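You operate a simulated robot arm through the tools that you are given. There is no shell and no other tool. Be economical: measure what you need, move in short steps, check, and stop when the job is done.

The job below is to be done with a simulated robot arm. You get a single attempt, and the scene is never put back.

TASK
Fetch the white liner and set it on the shelf of the burner bench. Take the cell on the top of the work stand and put it away on the table behind the dock. Lift the tip guard open. Do these in any order.

It is judged by the outcome, as a careful person would: the job done as asked, and still so three seconds after it is handed in. It fails if anything else is knocked over, pushed out of place, dropped, spilled or broken.

THE ROBOT
A 7-joint arm with a two-finger parallel gripper on a trunk, on a base that drives. Base frame: it is fixed to the floor where the robot stands at the start and does not move with it; the origin is under the middle of the robot, x ahead of it, y to its left, z up. Readings come in m, rad, newtons and seconds.
With the tool pointing down near the work surface it reaches from about 0.14 to 0.62 m from the robot's upright axis, wherever it stands. Its first joint turns from -2.897 to 2.897 rad. Places, roughly: cell [-4.5, 1, 1]; shelf of the burner bench [0.5, -1.2, 0.3]; table behind the dock (54x22 cm) [-2.74, -4.92, 0.8]; tip guard [0.4, -1, 1]; white liner (7x7x6 cm) [0.5, 0, 1.1]. Payload 1.57 kg.
The TCP is the grasp point between the finger pads, 0.03 m short of the fingertips. In the tool frame z runs along the fingers and y along their closing line. Largest opening 0.08 m; finger width 0.017, thickness 0.012; the body of the gripper, 0.04 by 0.082 m, starts 0.08 m behind the TCP.
Orientation is told as [roll, pitch, yaw] about the base's x, y, z axes, in that order, counted from this pose: with the fingers straight down and closing along the base's y, the tool's x points along the base's -x, its y along +y and its z along -z.

THE INTERFACE
- The arm moves only by the tool apply_moves. Its argument "motion" is a list of rows, each a list of 2 entries, a list of its own where there are three numbers: the shift along the tool's x, y, z in m, then the turn, a rotation vector about the tool's x, y, z in rad. In form: [[[tx, ty, tz], [wx, wy, wz]], ...]. A call has 1 to 10 rows; each row is the pose to reach, as a shift and turn from the pose commanded when the call began, along the tool's axes at that moment. "hand" is the closure, from 0 (fully open) to 1 (shut), set as the call begins (left out, the last holds). Each row takes 0.2 s and may step no farther than 0.05 m and 0.15 rad from the row before; otherwise, or with a gripper value out of range, the whole call is refused. A pose out of reach is approached as far as the arm can. The call stops where the force on the tool passes 40 N (or 10 N more than at its start, if that is more) or the arm is blocked; 0.2 s more then pass. The fingers move at their own pace (about 0.072 m/s each) and stop on an object; they squeeze with about 40 N. The grip force told is the motor's: it shows also when the fingers shut on nothing. Time passes only in rows, and 0.2 s behind the last, so rows that repeat a pose let the fingers close. The reply holds the time, the measured pose of the TCP, the force on the tool along the base axes, the opening and the grip force, in the units named above and with some noise, with the torque about the TCP (base axes, N m) and any sound that the robot's microphone picked up.
- Cameras (640 x 400 px; columns grow to the right, rows downward): "scene" is now at [0.2125, -0.0707, 1.5431]; the picture's right is [-0.76, -0.65, 0.00], its down [-0.50, 0.59, -0.63] and it looks along [0.41, -0.48, -0.78] (base axes); focal length 214 px, centre (320, 200). "wrist" rides on the gripper at [0.072, -0.007, -0.122] in the tool frame; the picture's right is [0.09, 1.00, 0.00], its down [-0.84, 0.08, -0.54] and it looks along [-0.54, 0.05, 0.84] (tool axes); focal length 238 px, centre (320, 200). There is no depth. A picture from a camera that has moved, and an enlarged one, comes with that camera's place and axes in the base frame and with its lens. The place of the scene camera against the robot may be out by one fixed shift of up to 0.025 m in any direction.
- snapshot(camera): a new picture of that camera. It takes no simulated time.
- raise_lower(by): slides the trunk up (or, below 0, down) by that many m; the arm and the scene camera ride with it, the base frame stays. It gives what a move gives, with no picture.
- roll_base(legs): drives the robot by 1 to 6 legs, each [ahead, left, turn to the left] in m, m and rad, along the robot's own axes; the way and the turn of a leg run together, so that a leg with both is an arc; at most 1.5 m and 3.142 rad a leg. The arm and the cameras ride along, it lands a little off, and it stops where it bumps. It gives what a move gives.
- turn_head(pan, tilt): turns the head with the scene camera to pan (to the left, within 1.501 rad either way) and tilt (down, from -0.506 to 1.204), counted from straight ahead of the robot. It gives what a move gives.
- enlarge(camera, box): a new picture of the part [left, top, right, bottom] of that camera's present view, enlarged. It takes no simulated time.
- hand_in(): hands the job in; it is judged then, once.

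Work in short steps. Places have to be worked out from the pictures, the camera data and where the tool is seen: move nearer, look again, correct. Check each grasp and each placing, and mend what went wrong. You have 165 turns and 128 pictures in all, those below and enlarged ones among them. Open the gripper and draw the arm clear of the work before you hand the job in, unless the task says otherwise; then end with one line.

The tools are called as name(argument=value, ...) on one line, values as JSON. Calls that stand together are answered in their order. apply_moves: Moves the arm, as the interface text tells. Its arguments: {"type":"object","properties":{"motion":{"type":"array","items":{"type":"array"}},"hand":{"type":"number"}},"required":["motion"]} The other tools are called the same way: raise_lower (by) slides the trunk up or down; roll_base (legs) drives the base; turn_head (pan, tilt) turns the head that bears the scene camera; snapshot (camera) takes a picture; enlarge (camera, box) takes an enlarged picture of a part of a camera's view; hand_in () hands the job in.

At the start:

```text
t: 0.0
position: [0.1163, -0.4818, 1.3314]
tcp_rot: [0.0, 0.001, -0.002]
wrist_force: [0.2, -0.6, 0.4]
moment: [0.01, -0.02, -0.03]
opening: 0.0801
grasp_force: 0.0
trunk travel left (down, up): [-0.775, 0.215]
robot x, y, heading: [-0.0009, -0.0007, 0.001]
head pan, tilt: [-0.867, 0.888]
```

scene: 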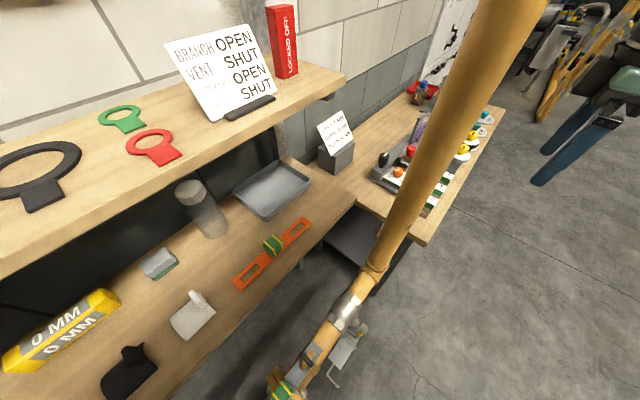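
wrist: 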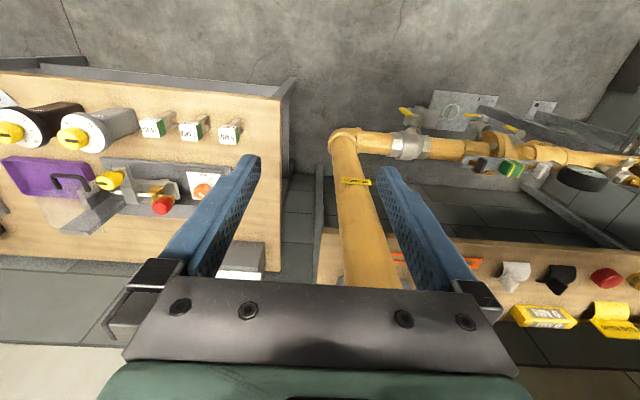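

I look around first: straight ahead and to the right, to find the liner, guard and shelf.

turn_head(pan=0.0, tilt=0.7)

snapshot(camera="scene")

turn_head(pan=-1.3, tilt=0.7)

snapshot(camera="scene")

```text
t: 1.2
position: [0.1174, -0.4806, 1.3313]
tcp_rot: [-0.001, -0.001, 0.0]
wrist_force: [-0.2, 0.3, 0.1]
moment: [-0.02, 0.0, -0.01]
opening: 0.0799
grasp_force: 0.1
trunk travel left (down, up): [-0.775, 0.215]
robot x, y, heading: [0.0041, 0.0029, 0.005]
head pan, tilt: [0.0, 0.7]
```

```text
125 pictures are left
camera scene: at [0.2482, -0.0127, 1.5583], right [0.0, -1.0, 0.0], down [-0.64, 0.0, -0.76], along [0.76, 0.0, -0.64], focal length 214 px, centre (320, 200)
```

scene: 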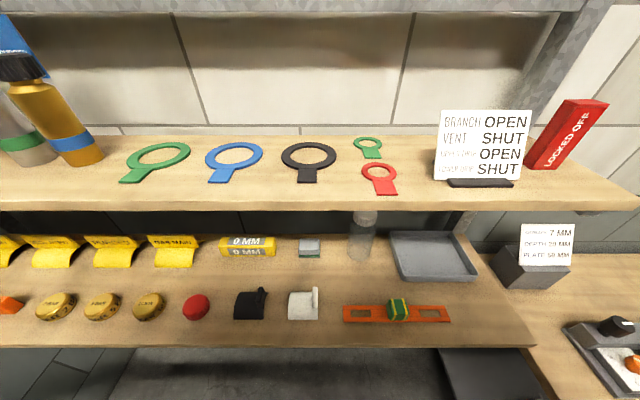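

```text
t: 2.6
position: [0.1177, -0.4809, 1.3311]
tcp_rot: [-0.001, 0.0, 0.001]
wrist_force: [0.4, 0.1, -0.2]
moment: [-0.02, 0.02, -0.02]
opening: 0.0801
grasp_force: 0.1
trunk travel left (down, up): [-0.775, 0.215]
robot x, y, heading: [0.001, 0.0011, 0.002]
head pan, tilt: [-1.3, 0.7]
```

```text
124 pictures are left
camera scene: at [0.1861, -0.0944, 1.5583], right [-0.96, -0.27, 0.0], down [-0.17, 0.62, -0.76], along [0.2, -0.74, -0.64], focal length 214 px, centre (320, 200)
```

scene: 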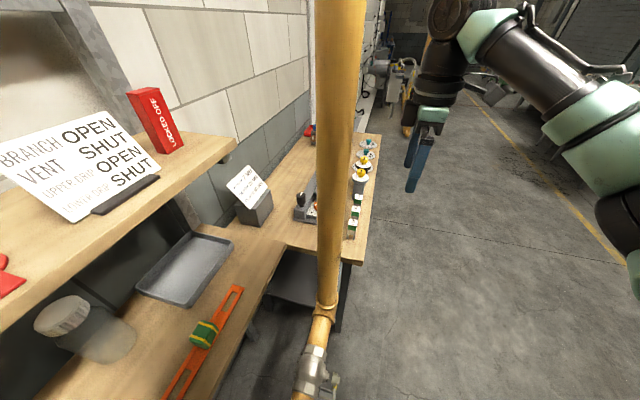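

Bench ahead holds the liner; a vertical pipe stands near (0.25,-0.40). I look left and right at wider range before driving.

turn_head(pan=1.5, tilt=0.35)

snapshot(camera="scene")

turn_head(pan=-1.5, tilt=0.35)

snapshot(camera="scene")

turn_head(pan=0, tilt=0.9)

enlarge(camera="scene", box=[180, 150, 420, 300])

```text
t: 5.1
position: [0.1169, -0.4811, 1.3318]
tcp_rot: [0.0, 0.0, 0.001]
wrist_force: [-0.5, 0.1, -0.1]
moment: [0.0, 0.0, 0.01]
opening: 0.08
grasp_force: 0.1
trunk travel left (down, up): [-0.775, 0.215]
robot x, y, heading: [-0.0013, 0.0001, -0.002]
head pan, tilt: [1.499, 0.351]
```

```text
123 pictures are left
camera scene: at [0.17, 0.0803, 1.5897], right [1.0, -0.07, 0.0], down [-0.02, -0.34, -0.94], along [0.07, 0.94, -0.34], focal length 214 px, centre (320, 200)
```

scene: 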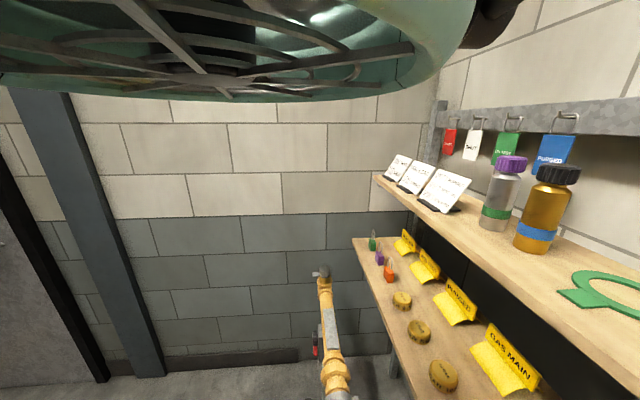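

```text
t: 7.7
position: [0.1165, -0.4812, 1.3318]
tcp_rot: [0.0, 0.0, 0.0]
wrist_force: [0.1, -0.1, 0.4]
moment: [0.0, -0.01, 0.01]
opening: 0.08
grasp_force: 0.1
trunk travel left (down, up): [-0.775, 0.215]
robot x, y, heading: [-0.0011, -0.004, -0.0]
head pan, tilt: [-1.499, 0.351]
```

```text
122 pictures are left
camera scene: at [0.17, -0.1055, 1.5897], right [-1.0, -0.07, 0.0], down [-0.02, 0.34, -0.94], along [0.07, -0.94, -0.34], focal length 214 px, centre (320, 200)
```

scene: 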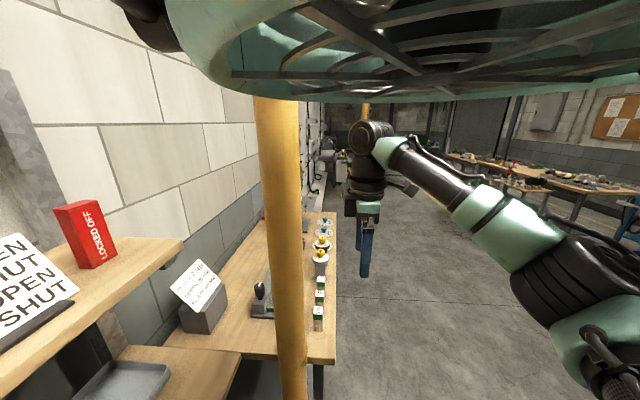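

```text
t: 9.3
position: [0.1171, -0.4819, 1.3314]
tcp_rot: [-0.001, 0.001, 0.0]
wrist_force: [0.1, -0.1, 0.0]
moment: [-0.03, 0.03, 0.02]
opening: 0.08
grasp_force: 0.0
trunk travel left (down, up): [-0.775, 0.215]
robot x, y, heading: [-0.0007, -0.0022, 0.001]
head pan, tilt: [0.0, 0.901]
```

```text
2.67 times, centred on (300, 225) of scene
camera zoom: at [0.2388, -0.0127, 1.5422], right [0.0, -1.0, 0.0], down [-0.78, 0.0, -0.62], along [0.62, 0.0, -0.78], focal length 572 px, centre (373, 133)
```

zoom: 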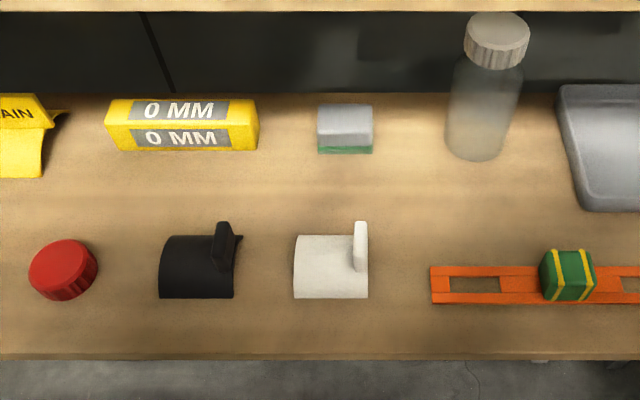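

The liner is a half-pipe with a vertical fin on its right end. I back away from the pipe by 0.4 m to bring the arm around to the front.

roll_base(legs=[[-0.4, 0, 0]])

snapshot(camera="scene")

snapshot(camera="wrist")

```text
t: 11.8
position: [-0.284, -0.4815, 1.3313]
tcp_rot: [-0.001, 0.0, 0.004]
wrist_force: [-0.2, 0.4, 0.1]
moment: [0.0, 0.0, -0.01]
opening: 0.08
grasp_force: 0.0
trunk travel left (down, up): [-0.775, 0.215]
robot x, y, heading: [-0.4, -0.0047, 0.002]
head pan, tilt: [0.0, 0.901]
```

```text
120 pictures are left
camera scene: at [-0.1628, -0.0125, 1.5422], right [0.0, -1.0, 0.0], down [-0.78, 0.0, -0.62], along [0.62, 0.0, -0.78], focal length 214 px, centre (320, 200)
```

scene: 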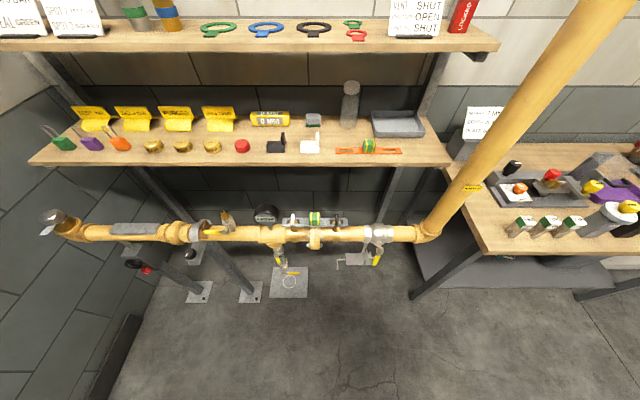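

```text
119 pictures are left
camera wrist: at [-0.3557, -0.4882, 1.4536], right [-0.1, 1.0, 0.0], down [0.84, 0.08, 0.54], along [0.54, 0.05, -0.84], focal length 238 px, centre (320, 200)
```

wrist: 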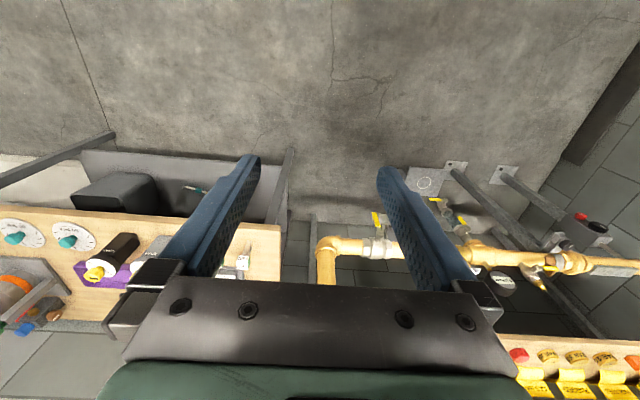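

I bring the arm around to the front in free space, keeping the tool down.

apply_moves(motion=[[[-0.022, 0.044, 0], [0, 0, 0]], [[-0.044, 0.088, 0], [0, 0, 0]], [[-0.066, 0.132, 0], [0, 0, 0]], [[-0.088, 0.176, 0], [0, 0, 0]], [[-0.11, 0.22, 0], [0, 0, 0]], [[-0.132, 0.264, 0], [0, 0, 0]], [[-0.154, 0.308, 0], [0, 0, 0]], [[-0.176, 0.352, 0], [0, 0, 0]], [[-0.198, 0.396, 0], [0, 0, 0]], [[-0.22, 0.44, 0], [0, 0, 0]]], hand=0)

apply_moves(motion=[[[0, 0.02, 0.02], [0, -0.14, 0]], [[0, 0.04, 0.04], [0, -0.28, 0]], [[0, 0.04, 0.06], [0, -0.42, 0]], [[0, 0.04, 0.08], [0, -0.56, 0]], [[0, 0.04, 0.1], [0, -0.7, 0]], [[0, 0.04, 0.12], [0, -0.8, 0]]])

snapshot(camera="wrist")

snapshot(camera="scene")

```text
t: 14.0
position: [-0.064, -0.0376, 1.3305]
tcp_rot: [0.0, 0.0, 0.004]
wrist_force: [0.7, 0.1, -0.5]
moment: [-0.02, 0.02, -0.01]
opening: 0.08
grasp_force: 0.0
trunk travel left (down, up): [-0.775, 0.215]
robot x, y, heading: [-0.4026, -0.0064, 0.002]
head pan, tilt: [0.0, 0.901]
```

```text
t: 15.4
position: [0.0465, 0.001, 1.2028]
tcp_rot: [0.0, -0.8, 0.004]
wrist_force: [-0.3, -0.9, -0.1]
moment: [0.02, 0.0, -0.03]
opening: 0.0801
grasp_force: 0.1
out of reach, approached as far as the arm can: row 3, 4, 5, 6
trunk travel left (down, up): [-0.775, 0.215]
robot x, y, heading: [-0.4006, 0.0004, -0.003]
head pan, tilt: [0.0, 0.901]
```

```text
118 pictures are left
camera wrist: at [-0.0918, -0.0058, 1.2368], right [-0.07, 1.0, -0.07], down [0.19, 0.08, 0.98], along [0.98, 0.05, -0.2], focal length 238 px, centre (320, 200)
```

wrist: 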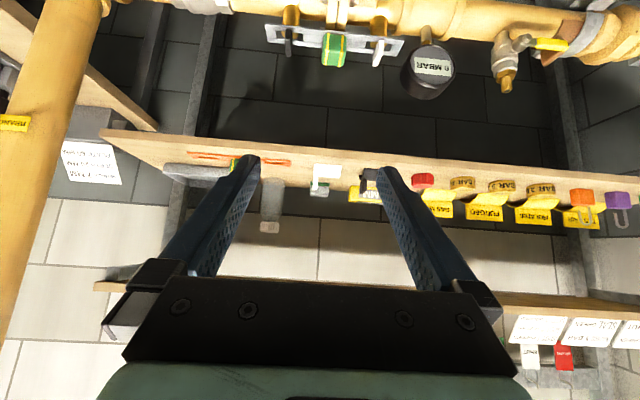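

```text
117 pictures are left
camera scene: at [-0.163, -0.0126, 1.5423], right [0.0, -1.0, 0.0], down [-0.78, 0.0, -0.62], along [0.62, 0.0, -0.78], focal length 214 px, centre (320, 200)
```

scene: 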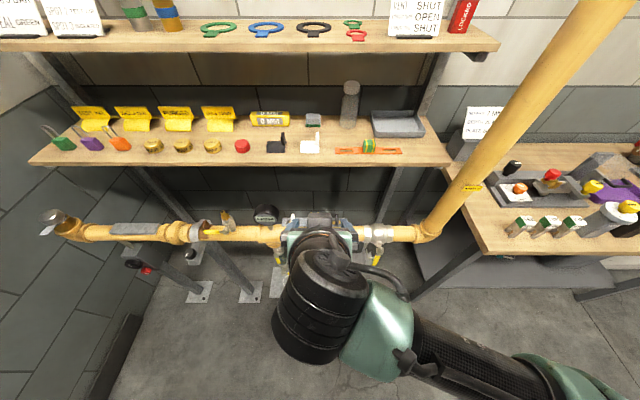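

Tool now tilts forward. I drive 0.28 m ahead, then look through the wrist camera again.

roll_base(legs=[[0.28, 0, 0]])

snapshot(camera="wrist")

snapshot(camera="scene")

```text
t: 17.4
position: [0.3293, -0.0002, 1.204]
tcp_rot: [-0.001, -0.8, -0.001]
wrist_force: [0.1, 0.4, 0.3]
moment: [0.0, -0.01, 0.02]
opening: 0.0801
grasp_force: 0.0
trunk travel left (down, up): [-0.775, 0.215]
robot x, y, heading: [-0.1173, 0.0004, 0.001]
head pan, tilt: [0.0, 0.901]
```

```text
116 pictures are left
camera wrist: at [0.1916, -0.0073, 1.2371], right [-0.06, 1.0, -0.07], down [0.19, 0.08, 0.98], along [0.98, 0.05, -0.2], focal length 238 px, centre (320, 200)
```

wrist: 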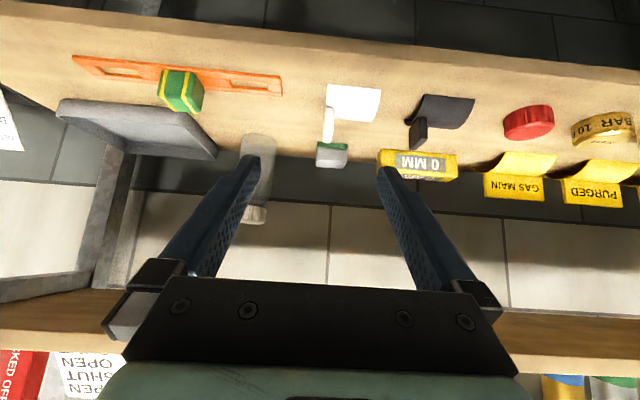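

```text
115 pictures are left
camera scene: at [0.1207, -0.0136, 1.5422], right [0.0, -1.0, 0.0], down [-0.78, 0.0, -0.62], along [0.62, 0.0, -0.78], focal length 214 px, centre (320, 200)
```

scene: 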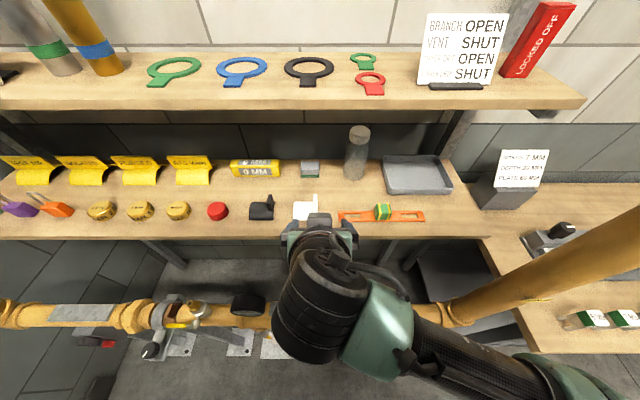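

I enlarge the wrist view on the liner to understand the fin.

enlarge(camera="wrist", box=[270, 60, 430, 180])

enlarge(camera="scene", box=[230, 150, 430, 250])

```text
3.33 times, centred on (350, 120) of wrist
camera zoom: at [0.1916, -0.0073, 1.2371], right [-0.06, 1.0, -0.07], down [0.19, 0.08, 0.98], along [0.98, 0.05, -0.2], focal length 794 px, centre (220, 467)
```

zoom: 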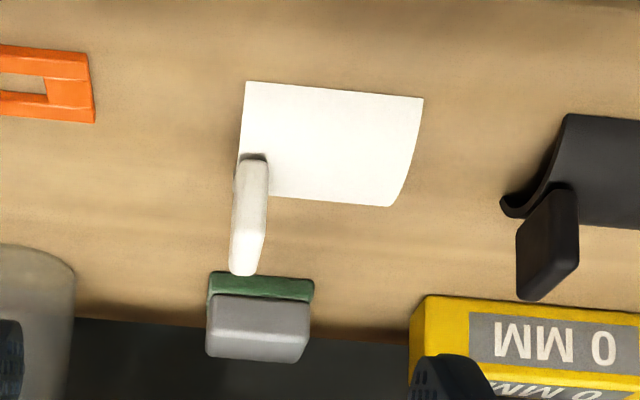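

```text
3.20 times, centred on (330, 200) of scene
camera zoom: at [0.1207, -0.0136, 1.5422], right [0.0, -1.0, 0.0], down [-0.78, 0.0, -0.62], along [0.62, 0.0, -0.78], focal length 686 px, centre (288, 200)
```

zoom: 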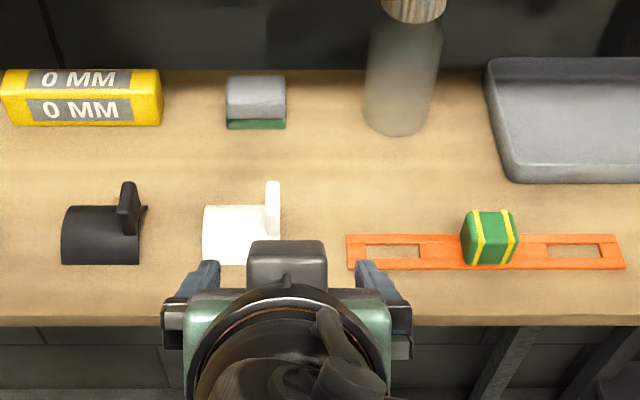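

Tab (≈1 cm thick) at about x 0.46–0.48, y 0.01, top z≈1.1. I move nearer, to about (0.42, 0.01, 1.15).

apply_moves(motion=[[[-0.008, 0.005, 0.034], [0, 0, 0]], [[-0.016, 0.01, 0.068], [0, 0, 0]], [[-0.024, 0.01, 0.102], [0, 0, 0]]])

snapshot(camera="wrist")

```text
t: 18.2
position: [0.4201, 0.0092, 1.1477]
tcp_rot: [-0.001, -0.799, 0.0]
wrist_force: [-0.1, -0.1, 0.1]
moment: [0.0, -0.02, -0.01]
opening: 0.0801
grasp_force: 0.2
trunk travel left (down, up): [-0.775, 0.215]
robot x, y, heading: [-0.1202, -0.004, -0.003]
head pan, tilt: [0.0, 0.901]
```

```text
112 pictures are left
camera wrist: at [0.2829, 0.0034, 1.1808], right [-0.06, 1.0, -0.07], down [0.2, 0.08, 0.98], along [0.98, 0.05, -0.2], focal length 238 px, centre (320, 200)
```

wrist: 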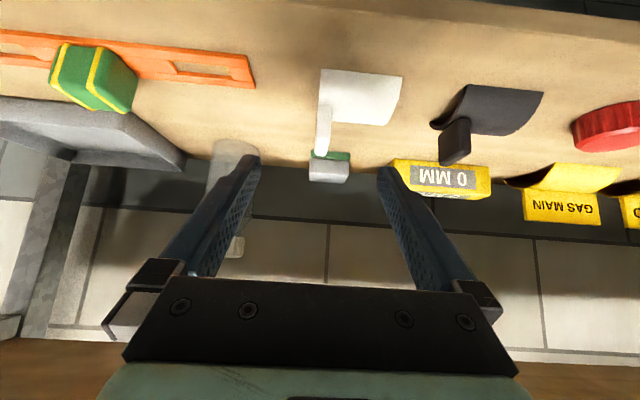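

I edge down and forward a bit more, to about (0.44, 0.01, 1.115), and look.

apply_moves(motion=[[[0.005, 0, 0.019], [0, 0, 0]], [[0.0097, 0, 0.0373], [0, 0, 0]]])

enlarge(camera="wrist", box=[220, 40, 460, 240])

enlarge(camera="scene", box=[230, 150, 430, 250])

```text
t: 18.8
position: [0.4388, 0.009, 1.1143]
tcp_rot: [-0.003, -0.801, -0.001]
wrist_force: [0.6, -0.4, -0.3]
moment: [0.04, -0.01, -0.03]
opening: 0.0799
grasp_force: 0.1
trunk travel left (down, up): [-0.775, 0.215]
robot x, y, heading: [-0.1187, 0.0021, -0.004]
head pan, tilt: [0.0, 0.901]
```

```text
2.00 times, centred on (340, 140) of wrist
camera zoom: at [0.3015, 0.0029, 1.1482], right [-0.06, 1.0, -0.07], down [0.19, 0.08, 0.98], along [0.98, 0.05, -0.2], focal length 477 px, centre (280, 320)
```

zoom: 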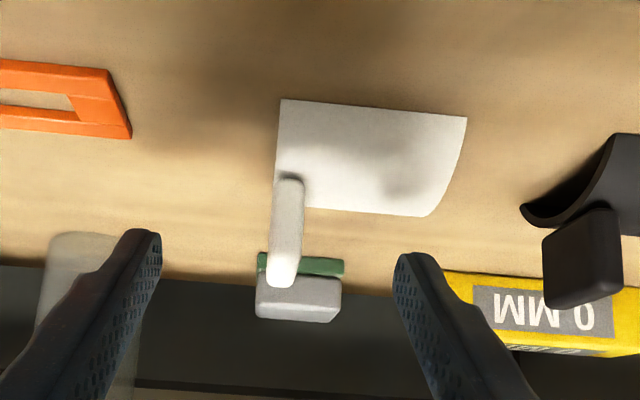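

```text
3.20 times, centred on (330, 200) of scene
camera zoom: at [0.1205, -0.0136, 1.5422], right [0.0, -1.0, 0.0], down [-0.78, 0.0, -0.62], along [0.62, 0.0, -0.78], focal length 686 px, centre (288, 200)
```

zoom: 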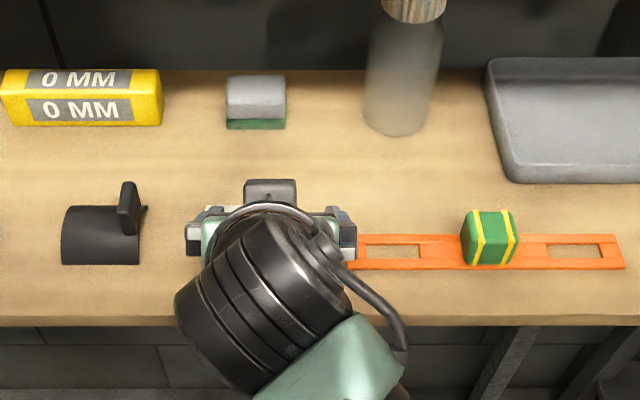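

Triangulated: tab top ≈ (0.475, 0.0125, 1.097), base z≈1.064. I move to TCP (0.464, 0.0125, 1.092) and close.

apply_moves(motion=[[[-0.001, 0.0035, 0.017], [0, 0, 0]], [[-0.0014, 0.0035, 0.0335], [0, 0, 0]]])

enlarge(camera="wrist", box=[220, 40, 460, 240])

```text
t: 19.4
position: [0.4642, 0.0114, 1.0948]
tcp_rot: [-0.002, -0.8, 0.0]
wrist_force: [-0.5, -0.3, 0.5]
moment: [0.0, 0.0, -0.03]
opening: 0.0801
grasp_force: 0.0
trunk travel left (down, up): [-0.775, 0.215]
robot x, y, heading: [-0.1184, -0.0027, 0.004]
head pan, tilt: [0.0, 0.901]
```

```text
2.00 times, centred on (340, 140) of wrist
camera zoom: at [0.3263, 0.0063, 1.1284], right [-0.06, 1.0, -0.07], down [0.19, 0.08, 0.98], along [0.98, 0.05, -0.2], focal length 477 px, centre (280, 320)
```

zoom: 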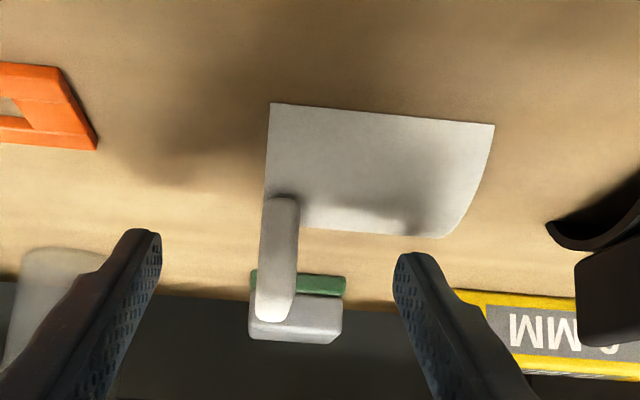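

Tab sits centred between the fingers at pad depth. Close.

apply_moves(motion=[[[0, 0, 0], [0, 0, 0]], [[0, 0, 0], [0, 0, 0]], [[0, 0, 0], [0, 0, 0]], [[0, 0, 0], [0, 0, 0]]], hand=1)

snapshot(camera="wrist")

```text
t: 20.4
position: [0.4649, 0.0127, 1.0964]
tcp_rot: [0.0, -0.798, -0.002]
wrist_force: [0.0, 0.1, 0.5]
moment: [-0.02, 0.01, 0.0]
opening: 0.011
grasp_force: 28.9
trunk travel left (down, up): [-0.775, 0.215]
robot x, y, heading: [-0.1167, -0.0043, -0.001]
head pan, tilt: [0.0, 0.901]
```

```text
108 pictures are left
camera wrist: at [0.3262, 0.0063, 1.1285], right [-0.06, 1.0, -0.07], down [0.19, 0.08, 0.98], along [0.98, 0.05, -0.2], focal length 238 px, centre (320, 200)
```

wrist: 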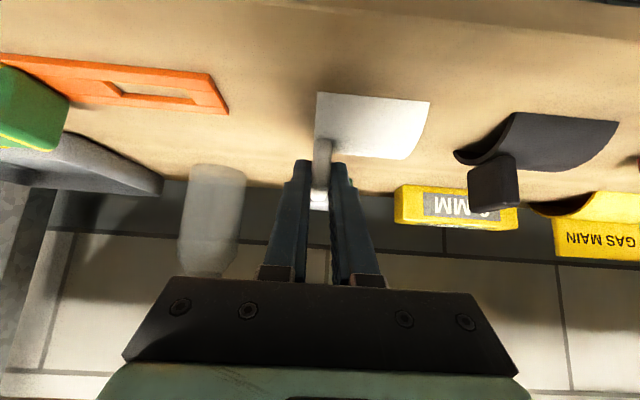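

Gripped at 11 mm. Lift 5 cm and check.

apply_moves(motion=[[[-0.018, 0, -0.0175], [0, 0, 0]], [[-0.036, 0, -0.035], [0, 0, 0]], [[-0.036, 0, -0.035], [0, 0, 0]]])

snapshot(camera="wrist")

```text
t: 21.2
position: [0.4652, 0.0133, 1.1461]
tcp_rot: [0.0, -0.8, -0.002]
wrist_force: [0.0, 0.8, -1.0]
moment: [-0.01, 0.01, 0.02]
opening: 0.0105
grasp_force: 28.5
trunk travel left (down, up): [-0.775, 0.215]
robot x, y, heading: [-0.1195, 0.0012, -0.002]
head pan, tilt: [0.0, 0.901]
```

```text
107 pictures are left
camera wrist: at [0.3273, 0.0063, 1.1789], right [-0.06, 1.0, -0.07], down [0.19, 0.08, 0.98], along [0.98, 0.05, -0.2], focal length 238 px, centre (320, 200)
```

wrist: 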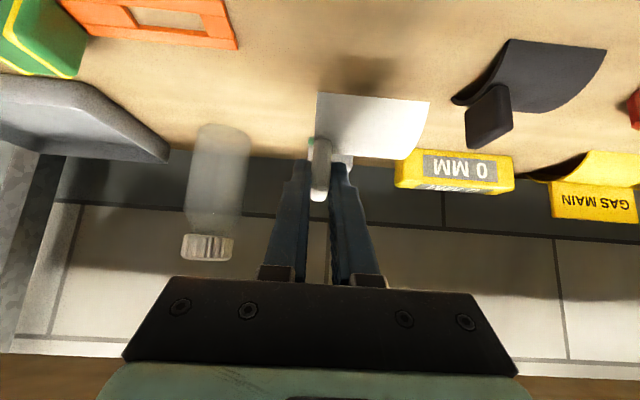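

Liner is held. Back away 0.62 m, then slide right 1.0 m, to face the burner bench, and look.

roll_base(legs=[[-0.62, 0, 0], [0, -1.0, 0]])

snapshot(camera="scene")

snapshot(camera="wrist")

```text
t: 29.5
position: [-0.1576, -0.9947, 1.1455]
tcp_rot: [0.0, -0.798, -0.002]
wrist_force: [0.7, -0.3, -1.0]
moment: [0.0, 0.03, 0.0]
opening: 0.011
grasp_force: 28.8
trunk travel left (down, up): [-0.775, 0.215]
robot x, y, heading: [-0.7378, -1.0025, 0.001]
head pan, tilt: [0.0, 0.901]
```

```text
106 pictures are left
camera scene: at [-0.5015, -1.021, 1.5422], right [0.0, -1.0, 0.0], down [-0.78, 0.0, -0.62], along [0.62, 0.0, -0.78], focal length 214 px, centre (320, 200)
```

scene: 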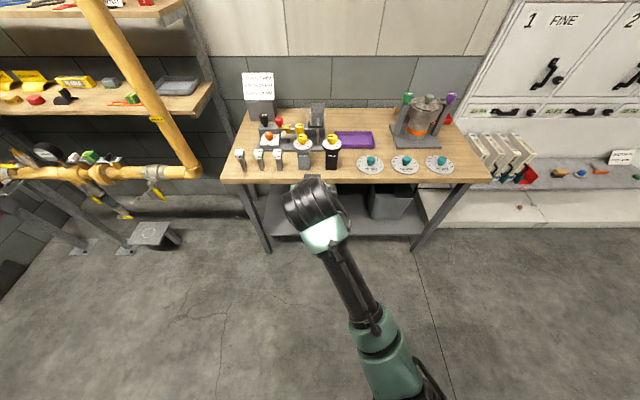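

```text
105 pictures are left
camera wrist: at [-0.2946, -1.0012, 1.1787], right [-0.06, 1.0, -0.07], down [0.19, 0.08, 0.98], along [0.98, 0.05, -0.2], focal length 238 px, centre (320, 200)
```

wrist: 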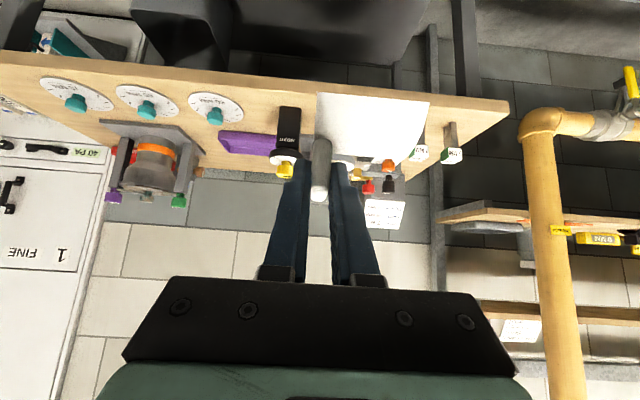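

Bench shelf is free at y≈-1.0, box further right. Lower the trunk 0.6 m here in free space and look at the shelf.

raise_lower(by=-0.6)

turn_head(pan=0, tilt=0.45)

snapshot(camera="scene")

snapshot(camera="wrist")

```text
refused: -0.6 is not a number from -0.4 to 0.4
```

```text
t: 30.4
position: [-0.1565, -0.9946, 1.1439]
tcp_rot: [0.001, -0.798, 0.0]
wrist_force: [0.3, -0.7, -1.2]
moment: [-0.04, 0.02, -0.02]
opening: 0.0106
grasp_force: 28.7
trunk travel left (down, up): [-0.775, 0.215]
robot x, y, heading: [-0.7408, -1.0073, -0.002]
head pan, tilt: [0.0, 0.45]
```

```text
104 pictures are left
camera scene: at [-0.4851, -1.0209, 1.5804], right [0.0, -1.0, 0.0], down [-0.44, 0.0, -0.9], along [0.9, 0.0, -0.44], focal length 214 px, centre (320, 200)
```

scene: 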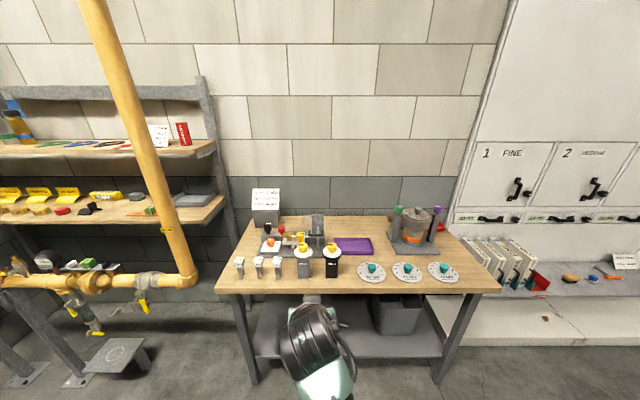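

```text
103 pictures are left
camera wrist: at [-0.2946, -1.0011, 1.1787], right [-0.06, 1.0, -0.07], down [0.19, 0.08, 0.98], along [0.98, 0.05, -0.2], focal length 238 px, centre (320, 200)
```

wrist: 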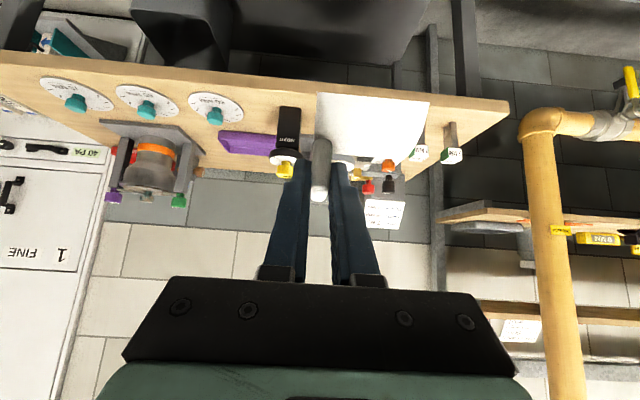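

Lower in two steps of 0.35 m and look again.

raise_lower(by=-0.35)

raise_lower(by=-0.3)

snapshot(camera="scene")

snapshot(camera="wrist")

```text
t: 33.8
position: [-0.1561, -0.9946, 0.7953]
tcp_rot: [0.001, -0.799, -0.002]
wrist_force: [0.2, 0.7, -0.2]
moment: [0.0, 0.02, -0.01]
opening: 0.0108
grasp_force: 28.2
trunk travel left (down, up): [-0.425, 0.565]
robot x, y, heading: [-0.7401, -1.0109, -0.004]
head pan, tilt: [0.0, 0.45]
```

```text
t: 36.8
position: [-0.1584, -0.9956, 0.4951]
tcp_rot: [0.001, -0.8, -0.003]
wrist_force: [0.4, -0.5, -0.9]
moment: [-0.01, 0.01, 0.0]
opening: 0.0108
grasp_force: 28.6
trunk travel left (down, up): [-0.125, 0.865]
robot x, y, heading: [-0.7421, -1.0077, -0.004]
head pan, tilt: [0.0, 0.45]
```

```text
102 pictures are left
camera scene: at [-0.4851, -1.021, 0.9306], right [0.0, -1.0, 0.0], down [-0.44, 0.0, -0.9], along [0.9, 0.0, -0.44], focal length 214 px, centre (320, 200)
```

scene: 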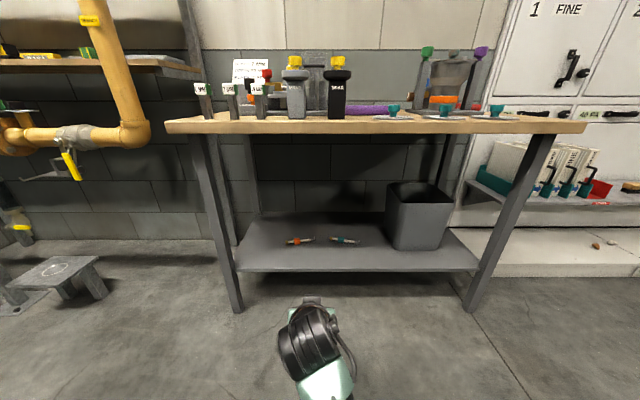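

```text
101 pictures are left
camera wrist: at [-0.2946, -1.0011, 0.5288], right [-0.06, 1.0, -0.07], down [0.19, 0.08, 0.98], along [0.98, 0.05, -0.2], focal length 238 px, centre (320, 200)
```

wrist: 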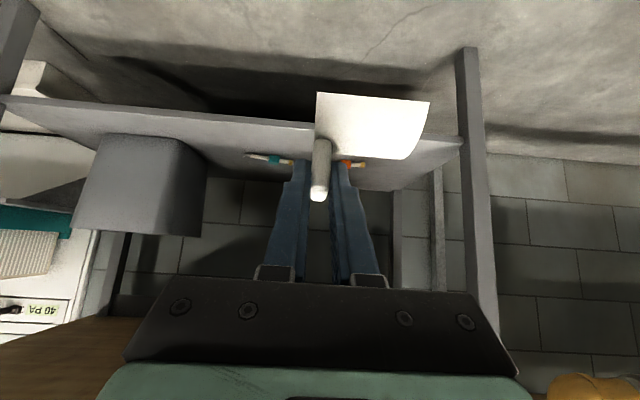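

Shelf has a bin on the right and two small tools mid-depth; the left front is free. I shift left 0.13 m and go ahead 0.25 m, then look with the wrist camera to fix the shelf edge.

roll_base(legs=[[0, 0.13, 0], [0.25, 0, 0]])

snapshot(camera="scene")

snapshot(camera="wrist")

```text
t: 39.5
position: [0.0923, -0.8636, 0.4948]
tcp_rot: [0.002, -0.8, -0.002]
wrist_force: [0.3, 0.0, 0.0]
moment: [0.0, 0.0, -0.01]
opening: 0.0106
grasp_force: 28.6
trunk travel left (down, up): [-0.125, 0.865]
robot x, y, heading: [-0.4936, -0.8774, -0.005]
head pan, tilt: [0.0, 0.45]
```

```text
100 pictures are left
camera scene: at [-0.2355, -0.8905, 0.9305], right [0.0, -1.0, 0.0], down [-0.44, 0.0, -0.9], along [0.9, 0.0, -0.44], focal length 214 px, centre (320, 200)
```

scene: 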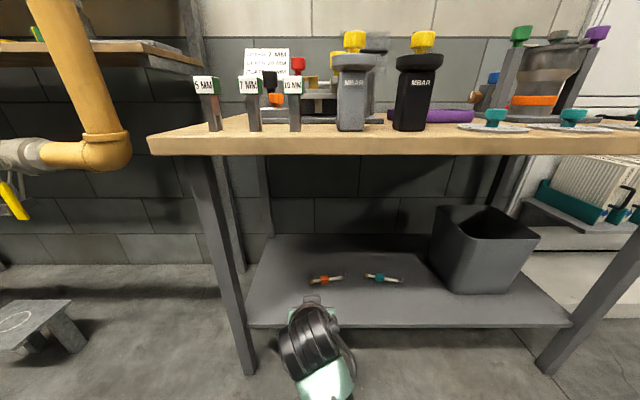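

```text
99 pictures are left
camera wrist: at [-0.045, -0.8705, 0.5288], right [-0.06, 1.0, -0.07], down [0.19, 0.08, 0.98], along [0.98, 0.05, -0.2], focal length 238 px, centre (320, 200)
```

wrist: 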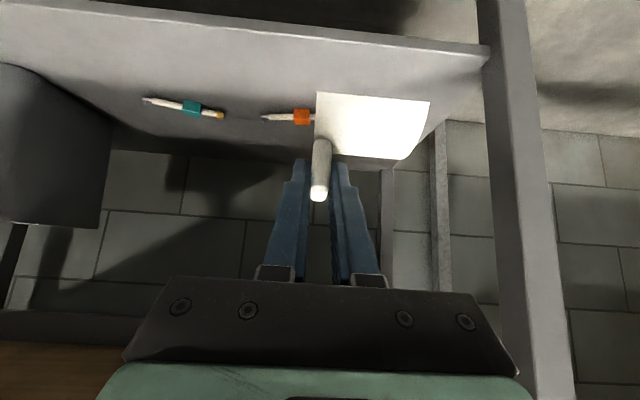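

Shelf estimated z≈0.26, front edge x≈0.22; the tools at x≈0.41. Drive 0.15 m ahead, then check.

roll_base(legs=[[0.15, 0, 0]])

snapshot(camera="scene")

snapshot(camera="wrist")

```text
t: 40.9
position: [0.2423, -0.8655, 0.496]
tcp_rot: [0.0, -0.799, -0.001]
wrist_force: [-1.0, -1.0, -0.4]
moment: [0.0, -0.01, -0.01]
opening: 0.0108
grasp_force: 28.7
trunk travel left (down, up): [-0.125, 0.865]
robot x, y, heading: [-0.3423, -0.8766, -0.002]
head pan, tilt: [0.0, 0.45]
```

```text
98 pictures are left
camera scene: at [-0.0864, -0.8908, 0.9306], right [0.0, -1.0, 0.0], down [-0.44, 0.0, -0.9], along [0.9, 0.0, -0.44], focal length 214 px, centre (320, 200)
```

scene: 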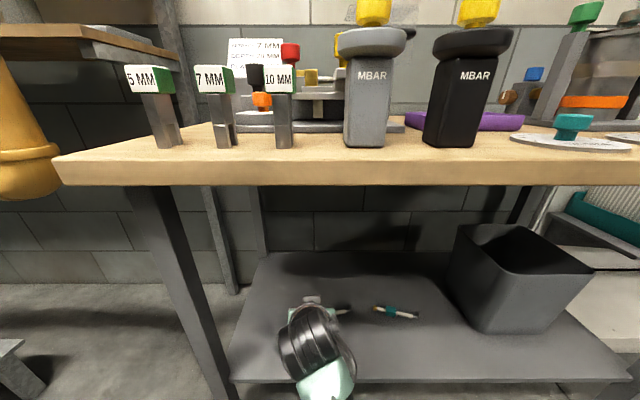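

```text
97 pictures are left
camera wrist: at [0.1041, -0.8709, 0.5288], right [-0.06, 1.0, -0.07], down [0.19, 0.08, 0.98], along [0.98, 0.05, -0.2], focal length 238 px, centre (320, 200)
```

wrist: 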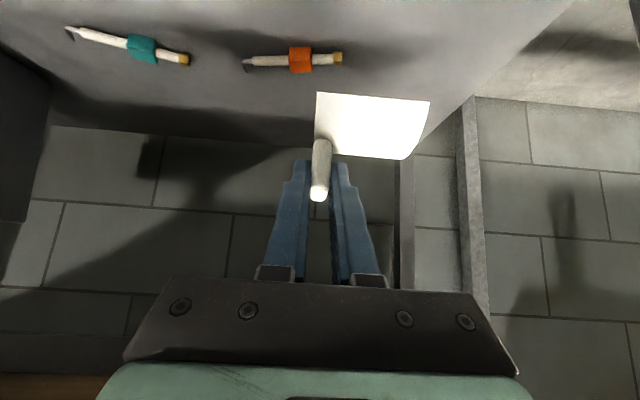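

Triangulation gives shelf z≈0.27, front edge x≈0.205. I lower the trunk 0.1 m and move ahead 4 cm.

raise_lower(by=-0.1)

apply_moves(motion=[[[-0.015, 0, 0.015], [0, 0, 0]], [[-0.03, 0, 0.03], [0, 0, 0]]])

snapshot(camera="wrist")

```text
t: 42.2
position: [0.2415, -0.8652, 0.3937]
tcp_rot: [0.0, -0.799, -0.001]
wrist_force: [0.6, 0.6, -0.9]
moment: [0.03, -0.01, 0.0]
opening: 0.011
grasp_force: 28.3
trunk travel left (down, up): [-0.025, 0.965]
robot x, y, heading: [-0.3417, -0.8765, -0.002]
head pan, tilt: [0.0, 0.45]
```

```text
t: 42.8
position: [0.2867, -0.8634, 0.3972]
tcp_rot: [-0.003, -0.799, -0.001]
wrist_force: [0.1, -0.8, -0.7]
moment: [-0.03, 0.02, -0.01]
opening: 0.0106
grasp_force: 29.0
trunk travel left (down, up): [-0.025, 0.965]
robot x, y, heading: [-0.3403, -0.8765, 0.002]
head pan, tilt: [0.0, 0.45]
```

```text
96 pictures are left
camera wrist: at [0.1476, -0.8695, 0.4302], right [-0.06, 1.0, -0.07], down [0.19, 0.08, 0.98], along [0.98, 0.05, -0.2], focal length 238 px, centre (320, 200)
```

wrist: 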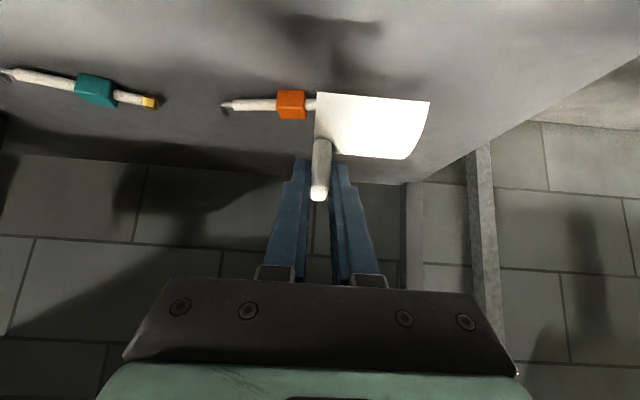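

Now straight down slowly, watching the force (vertical = +0.717 tool x, +0.697 tool z).

apply_moves(motion=[[[0.0144, 0, 0.0139], [0, 0, 0]], [[0.0287, 0, 0.0279], [0, 0, 0]], [[0.0394, 0, 0.0383], [0, 0, 0]]])

apply_moves(motion=[[[0.0036, 0, 0.0035], [0, 0, 0]], [[0.0072, 0, 0.007], [0, 0, 0]]])

snapshot(camera="wrist")

```text
t: 43.6
position: [0.2858, -0.8634, 0.3411]
tcp_rot: [-0.002, -0.8, -0.002]
wrist_force: [0.6, 0.6, -0.5]
moment: [-0.01, 0.04, 0.0]
opening: 0.0106
grasp_force: 28.7
trunk travel left (down, up): [-0.025, 0.965]
robot x, y, heading: [-0.3392, -0.879, -0.005]
head pan, tilt: [0.0, 0.45]
```

```text
t: 44.2
position: [0.285, -0.8637, 0.3316]
tcp_rot: [-0.001, -0.801, 0.0]
wrist_force: [0.3, 0.3, -0.4]
moment: [0.01, 0.05, 0.02]
opening: 0.0111
grasp_force: 28.2
trunk travel left (down, up): [-0.025, 0.965]
robot x, y, heading: [-0.3403, -0.8789, -0.001]
head pan, tilt: [0.0, 0.45]
```

```text
95 pictures are left
camera wrist: at [0.1471, -0.8705, 0.3649], right [-0.06, 1.0, -0.07], down [0.19, 0.08, 0.98], along [0.98, 0.05, -0.2], focal length 238 px, centre (320, 200)
```

wrist: 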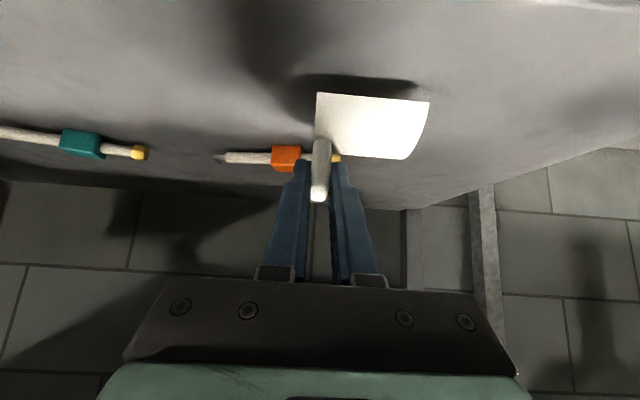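

Close to the shelf; continue in 3 mm steps till contact.

apply_moves(motion=[[[0.0022, 0, 0.0021], [0, 0, 0]], [[0.0043, 0, 0.0042], [0, 0, 0]]])

apply_moves(motion=[[[0.0022, 0, 0.0021], [0, 0, 0]], [[0.0043, 0, 0.0042], [0, 0, 0]]])

```text
t: 44.8
position: [0.285, -0.8659, 0.3243]
tcp_rot: [0.0, -0.798, -0.001]
wrist_force: [-0.3, 0.2, -1.1]
moment: [-0.02, -0.01, -0.02]
opening: 0.0107
grasp_force: 28.0
trunk travel left (down, up): [-0.025, 0.965]
robot x, y, heading: [-0.3399, -0.8796, -0.001]
head pan, tilt: [0.0, 0.45]
```

```text
t: 45.4
position: [0.2847, -0.8641, 0.3201]
tcp_rot: [-0.002, -0.802, -0.001]
wrist_force: [-0.2, -0.3, 0.0]
moment: [-0.05, -0.03, 0.01]
opening: 0.0109
grasp_force: 28.2
trunk travel left (down, up): [-0.025, 0.965]
robot x, y, heading: [-0.3461, -0.8761, 0.001]
head pan, tilt: [0.0, 0.45]
```

Not clearly in contact yet; continue in small steps.

apply_moves(motion=[[[0.0015, 0, 0.0014], [0, 0, 0]], [[0.0029, 0, 0.0028], [0, 0, 0]]])

apply_moves(motion=[[[0.0015, 0, 0.0014], [0, 0, 0]], [[0.0029, 0, 0.0028], [0, 0, 0]]])

snapshot(camera="wrist")

```text
t: 46.0
position: [0.2841, -0.8638, 0.3153]
tcp_rot: [0.001, -0.801, -0.002]
wrist_force: [-0.3, 1.9, -0.4]
moment: [-0.02, 0.03, -0.01]
opening: 0.0109
grasp_force: 28.2
trunk travel left (down, up): [-0.025, 0.965]
robot x, y, heading: [-0.3438, -0.8765, -0.004]
head pan, tilt: [0.0, 0.45]
```

```text
t: 46.6
position: [0.2853, -0.8645, 0.3162]
tcp_rot: [0.001, -0.806, -0.002]
wrist_force: [-9.4, -0.6, 13.8]
moment: [0.11, 0.59, 0.1]
opening: 0.011
grasp_force: 29.0
trunk travel left (down, up): [-0.025, 0.965]
robot x, y, heading: [-0.3378, -0.8752, -0.007]
head pan, tilt: [0.0, 0.45]
```

```text
94 pictures are left
camera wrist: at [0.1474, -0.8705, 0.3472], right [-0.06, 1.0, -0.07], down [0.19, 0.08, 0.98], along [0.98, 0.05, -0.19], focal length 238 px, centre (320, 200)
```

wrist: 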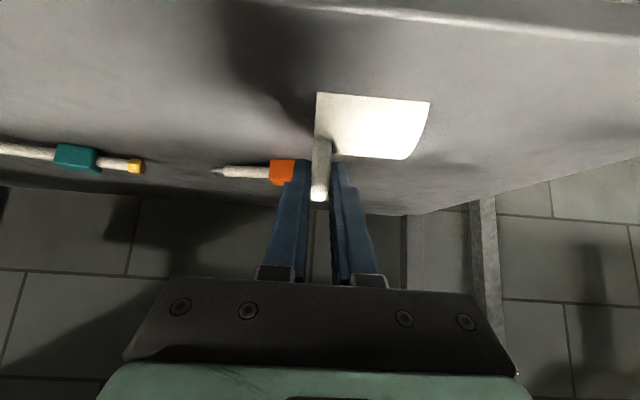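

Contact (≈14 N) with the liner sitting on the shelf. Open the fingers.

apply_moves(motion=[[[-0.0015, 0, -0.0014], [0, 0, 0]], [[-0.0015, 0, -0.0014], [0, 0, 0]], [[-0.0015, 0, -0.0014], [0, 0, 0]], [[-0.0015, 0, -0.0014], [0, 0, 0]]], hand=0.5)

snapshot(camera="wrist")

```text
t: 47.6
position: [0.2849, -0.8646, 0.3128]
tcp_rot: [-0.001, -0.8, -0.003]
wrist_force: [0.6, 0.7, 0.5]
moment: [-0.01, 0.0, -0.01]
opening: 0.0401
grasp_force: 0.0
trunk travel left (down, up): [-0.025, 0.965]
robot x, y, heading: [-0.3421, -0.8771, -0.001]
head pan, tilt: [0.0, 0.45]
```

```text
93 pictures are left
camera wrist: at [0.1473, -0.8703, 0.3467], right [-0.06, 1.0, -0.07], down [0.19, 0.08, 0.98], along [0.98, 0.05, -0.2], focal length 238 px, centre (320, 200)
```

wrist: 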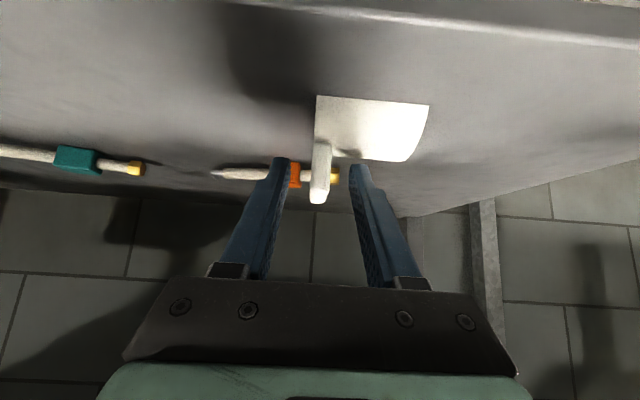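

Released and seated upright. Withdraw back along the tool axis (up and back), then view.

apply_moves(motion=[[[-0.005, 0, -0.02], [0, 0, 0]], [[-0.01, 0, -0.05], [0, 0, 0]], [[-0.01, 0, -0.09], [0, 0, 0]], [[-0.01, 0, -0.12], [0, 0, 0]]])

snapshot(camera="wrist")

```text
t: 48.6
position: [0.2048, -0.8646, 0.4051]
tcp_rot: [-0.001, -0.798, -0.001]
wrist_force: [-0.4, 0.0, -0.8]
moment: [0.01, 0.01, -0.03]
opening: 0.0401
grasp_force: 0.1
trunk travel left (down, up): [-0.025, 0.965]
robot x, y, heading: [-0.3417, -0.8766, -0.006]
head pan, tilt: [0.0, 0.45]
```

```text
92 pictures are left
camera wrist: at [0.0664, -0.8709, 0.4382], right [-0.06, 1.0, -0.07], down [0.19, 0.08, 0.98], along [0.98, 0.05, -0.2], focal length 238 px, centre (320, 200)
```

wrist: 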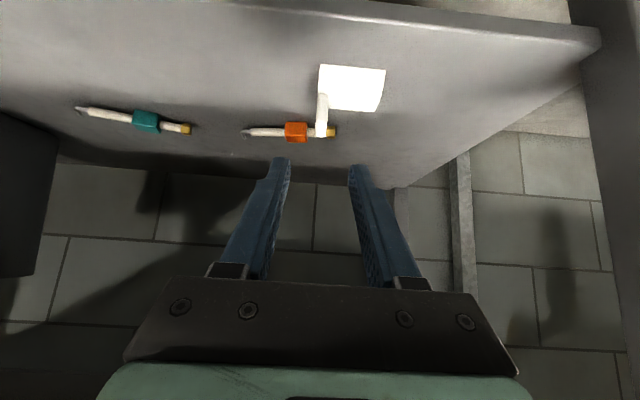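

Liner sits well on the shelf. Back out 0.45 m, raise the trunk, and look at the bench top for the tip guard.

roll_base(legs=[[-0.4, 0, 0]])

raise_lower(by=0.4)

raise_lower(by=0.38)

turn_head(pan=0, tilt=0.5)

enlarge(camera="scene", box=[180, 120, 500, 320])

snapshot(camera="wrist")

```text
t: 51.1
position: [-0.1917, -0.8637, 0.4047]
tcp_rot: [0.001, -0.799, -0.001]
wrist_force: [0.9, 0.5, 0.7]
moment: [0.01, -0.01, -0.02]
opening: 0.0397
grasp_force: 0.1
trunk travel left (down, up): [-0.025, 0.965]
robot x, y, heading: [-0.7402, -0.8737, -0.007]
head pan, tilt: [0.0, 0.45]
```

```text
t: 54.9
position: [-0.1911, -0.8647, 0.8042]
tcp_rot: [0.0, -0.799, -0.001]
wrist_force: [0.5, -0.4, 0.1]
moment: [0.01, 0.0, -0.01]
opening: 0.0399
grasp_force: 0.0
trunk travel left (down, up): [-0.425, 0.565]
robot x, y, heading: [-0.7381, -0.8794, -0.003]
head pan, tilt: [0.0, 0.45]
```

```text
t: 58.6
position: [-0.1919, -0.8634, 1.1837]
tcp_rot: [0.0, -0.799, -0.001]
wrist_force: [0.1, 0.4, -0.2]
moment: [0.0, -0.03, 0.02]
opening: 0.0397
grasp_force: 0.1
trunk travel left (down, up): [-0.805, 0.185]
robot x, y, heading: [-0.7391, -0.8724, -0.001]
head pan, tilt: [0.0, 0.45]
```

```text
t: 59.2
position: [-0.1923, -0.8636, 1.184]
tcp_rot: [0.001, -0.801, -0.002]
wrist_force: [0.1, -0.9, -0.6]
moment: [0.01, 0.0, 0.03]
opening: 0.0395
grasp_force: 0.1
trunk travel left (down, up): [-0.805, 0.185]
robot x, y, heading: [-0.7371, -0.8762, 0.0]
head pan, tilt: [0.0, 0.499]
```

```text
2.00 times, centred on (340, 220) of scene
camera zoom: at [-0.4844, -0.8898, 1.6061], right [0.0, -1.0, 0.0], down [-0.48, 0.0, -0.88], along [0.88, 0.0, -0.48], focal length 429 px, centre (280, 160)
```

zoom: 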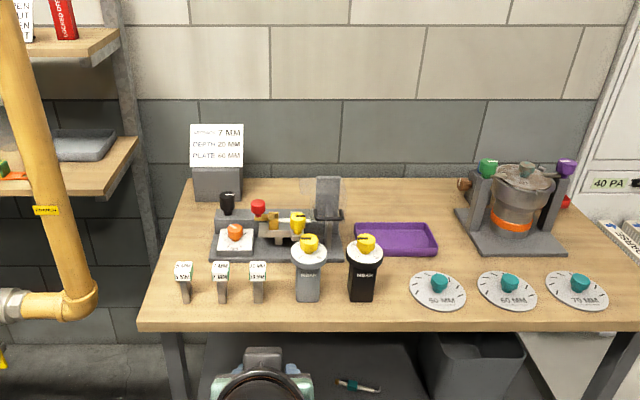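

```text
90 pictures are left
camera wrist: at [-0.3303, -0.8697, 1.218], right [-0.06, 1.0, -0.07], down [0.19, 0.08, 0.98], along [0.98, 0.05, -0.2], focal length 238 px, centre (320, 200)
```

wrist: 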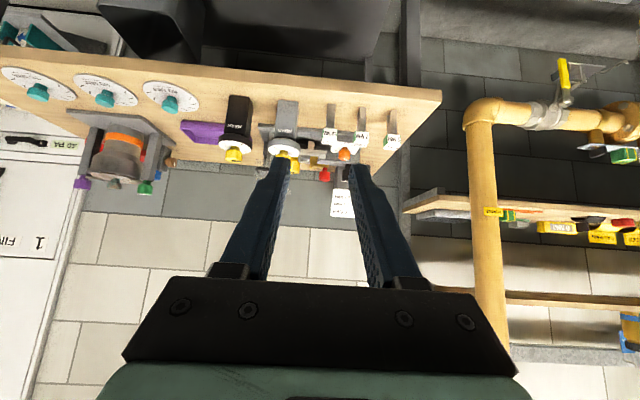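

I zoom in on the fixture on the left of the bench.

enlarge(camera="scene", box=[270, 195, 380, 285])

```text
4.44 times, centred on (325, 240) of scene
camera zoom: at [-0.4844, -0.8898, 1.6061], right [0.0, -1.0, 0.0], down [-0.48, 0.0, -0.88], along [0.88, 0.0, -0.48], focal length 953 px, centre (298, 22)
```

zoom: 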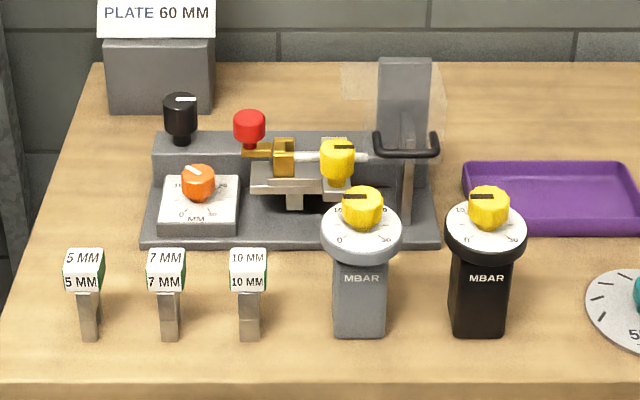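

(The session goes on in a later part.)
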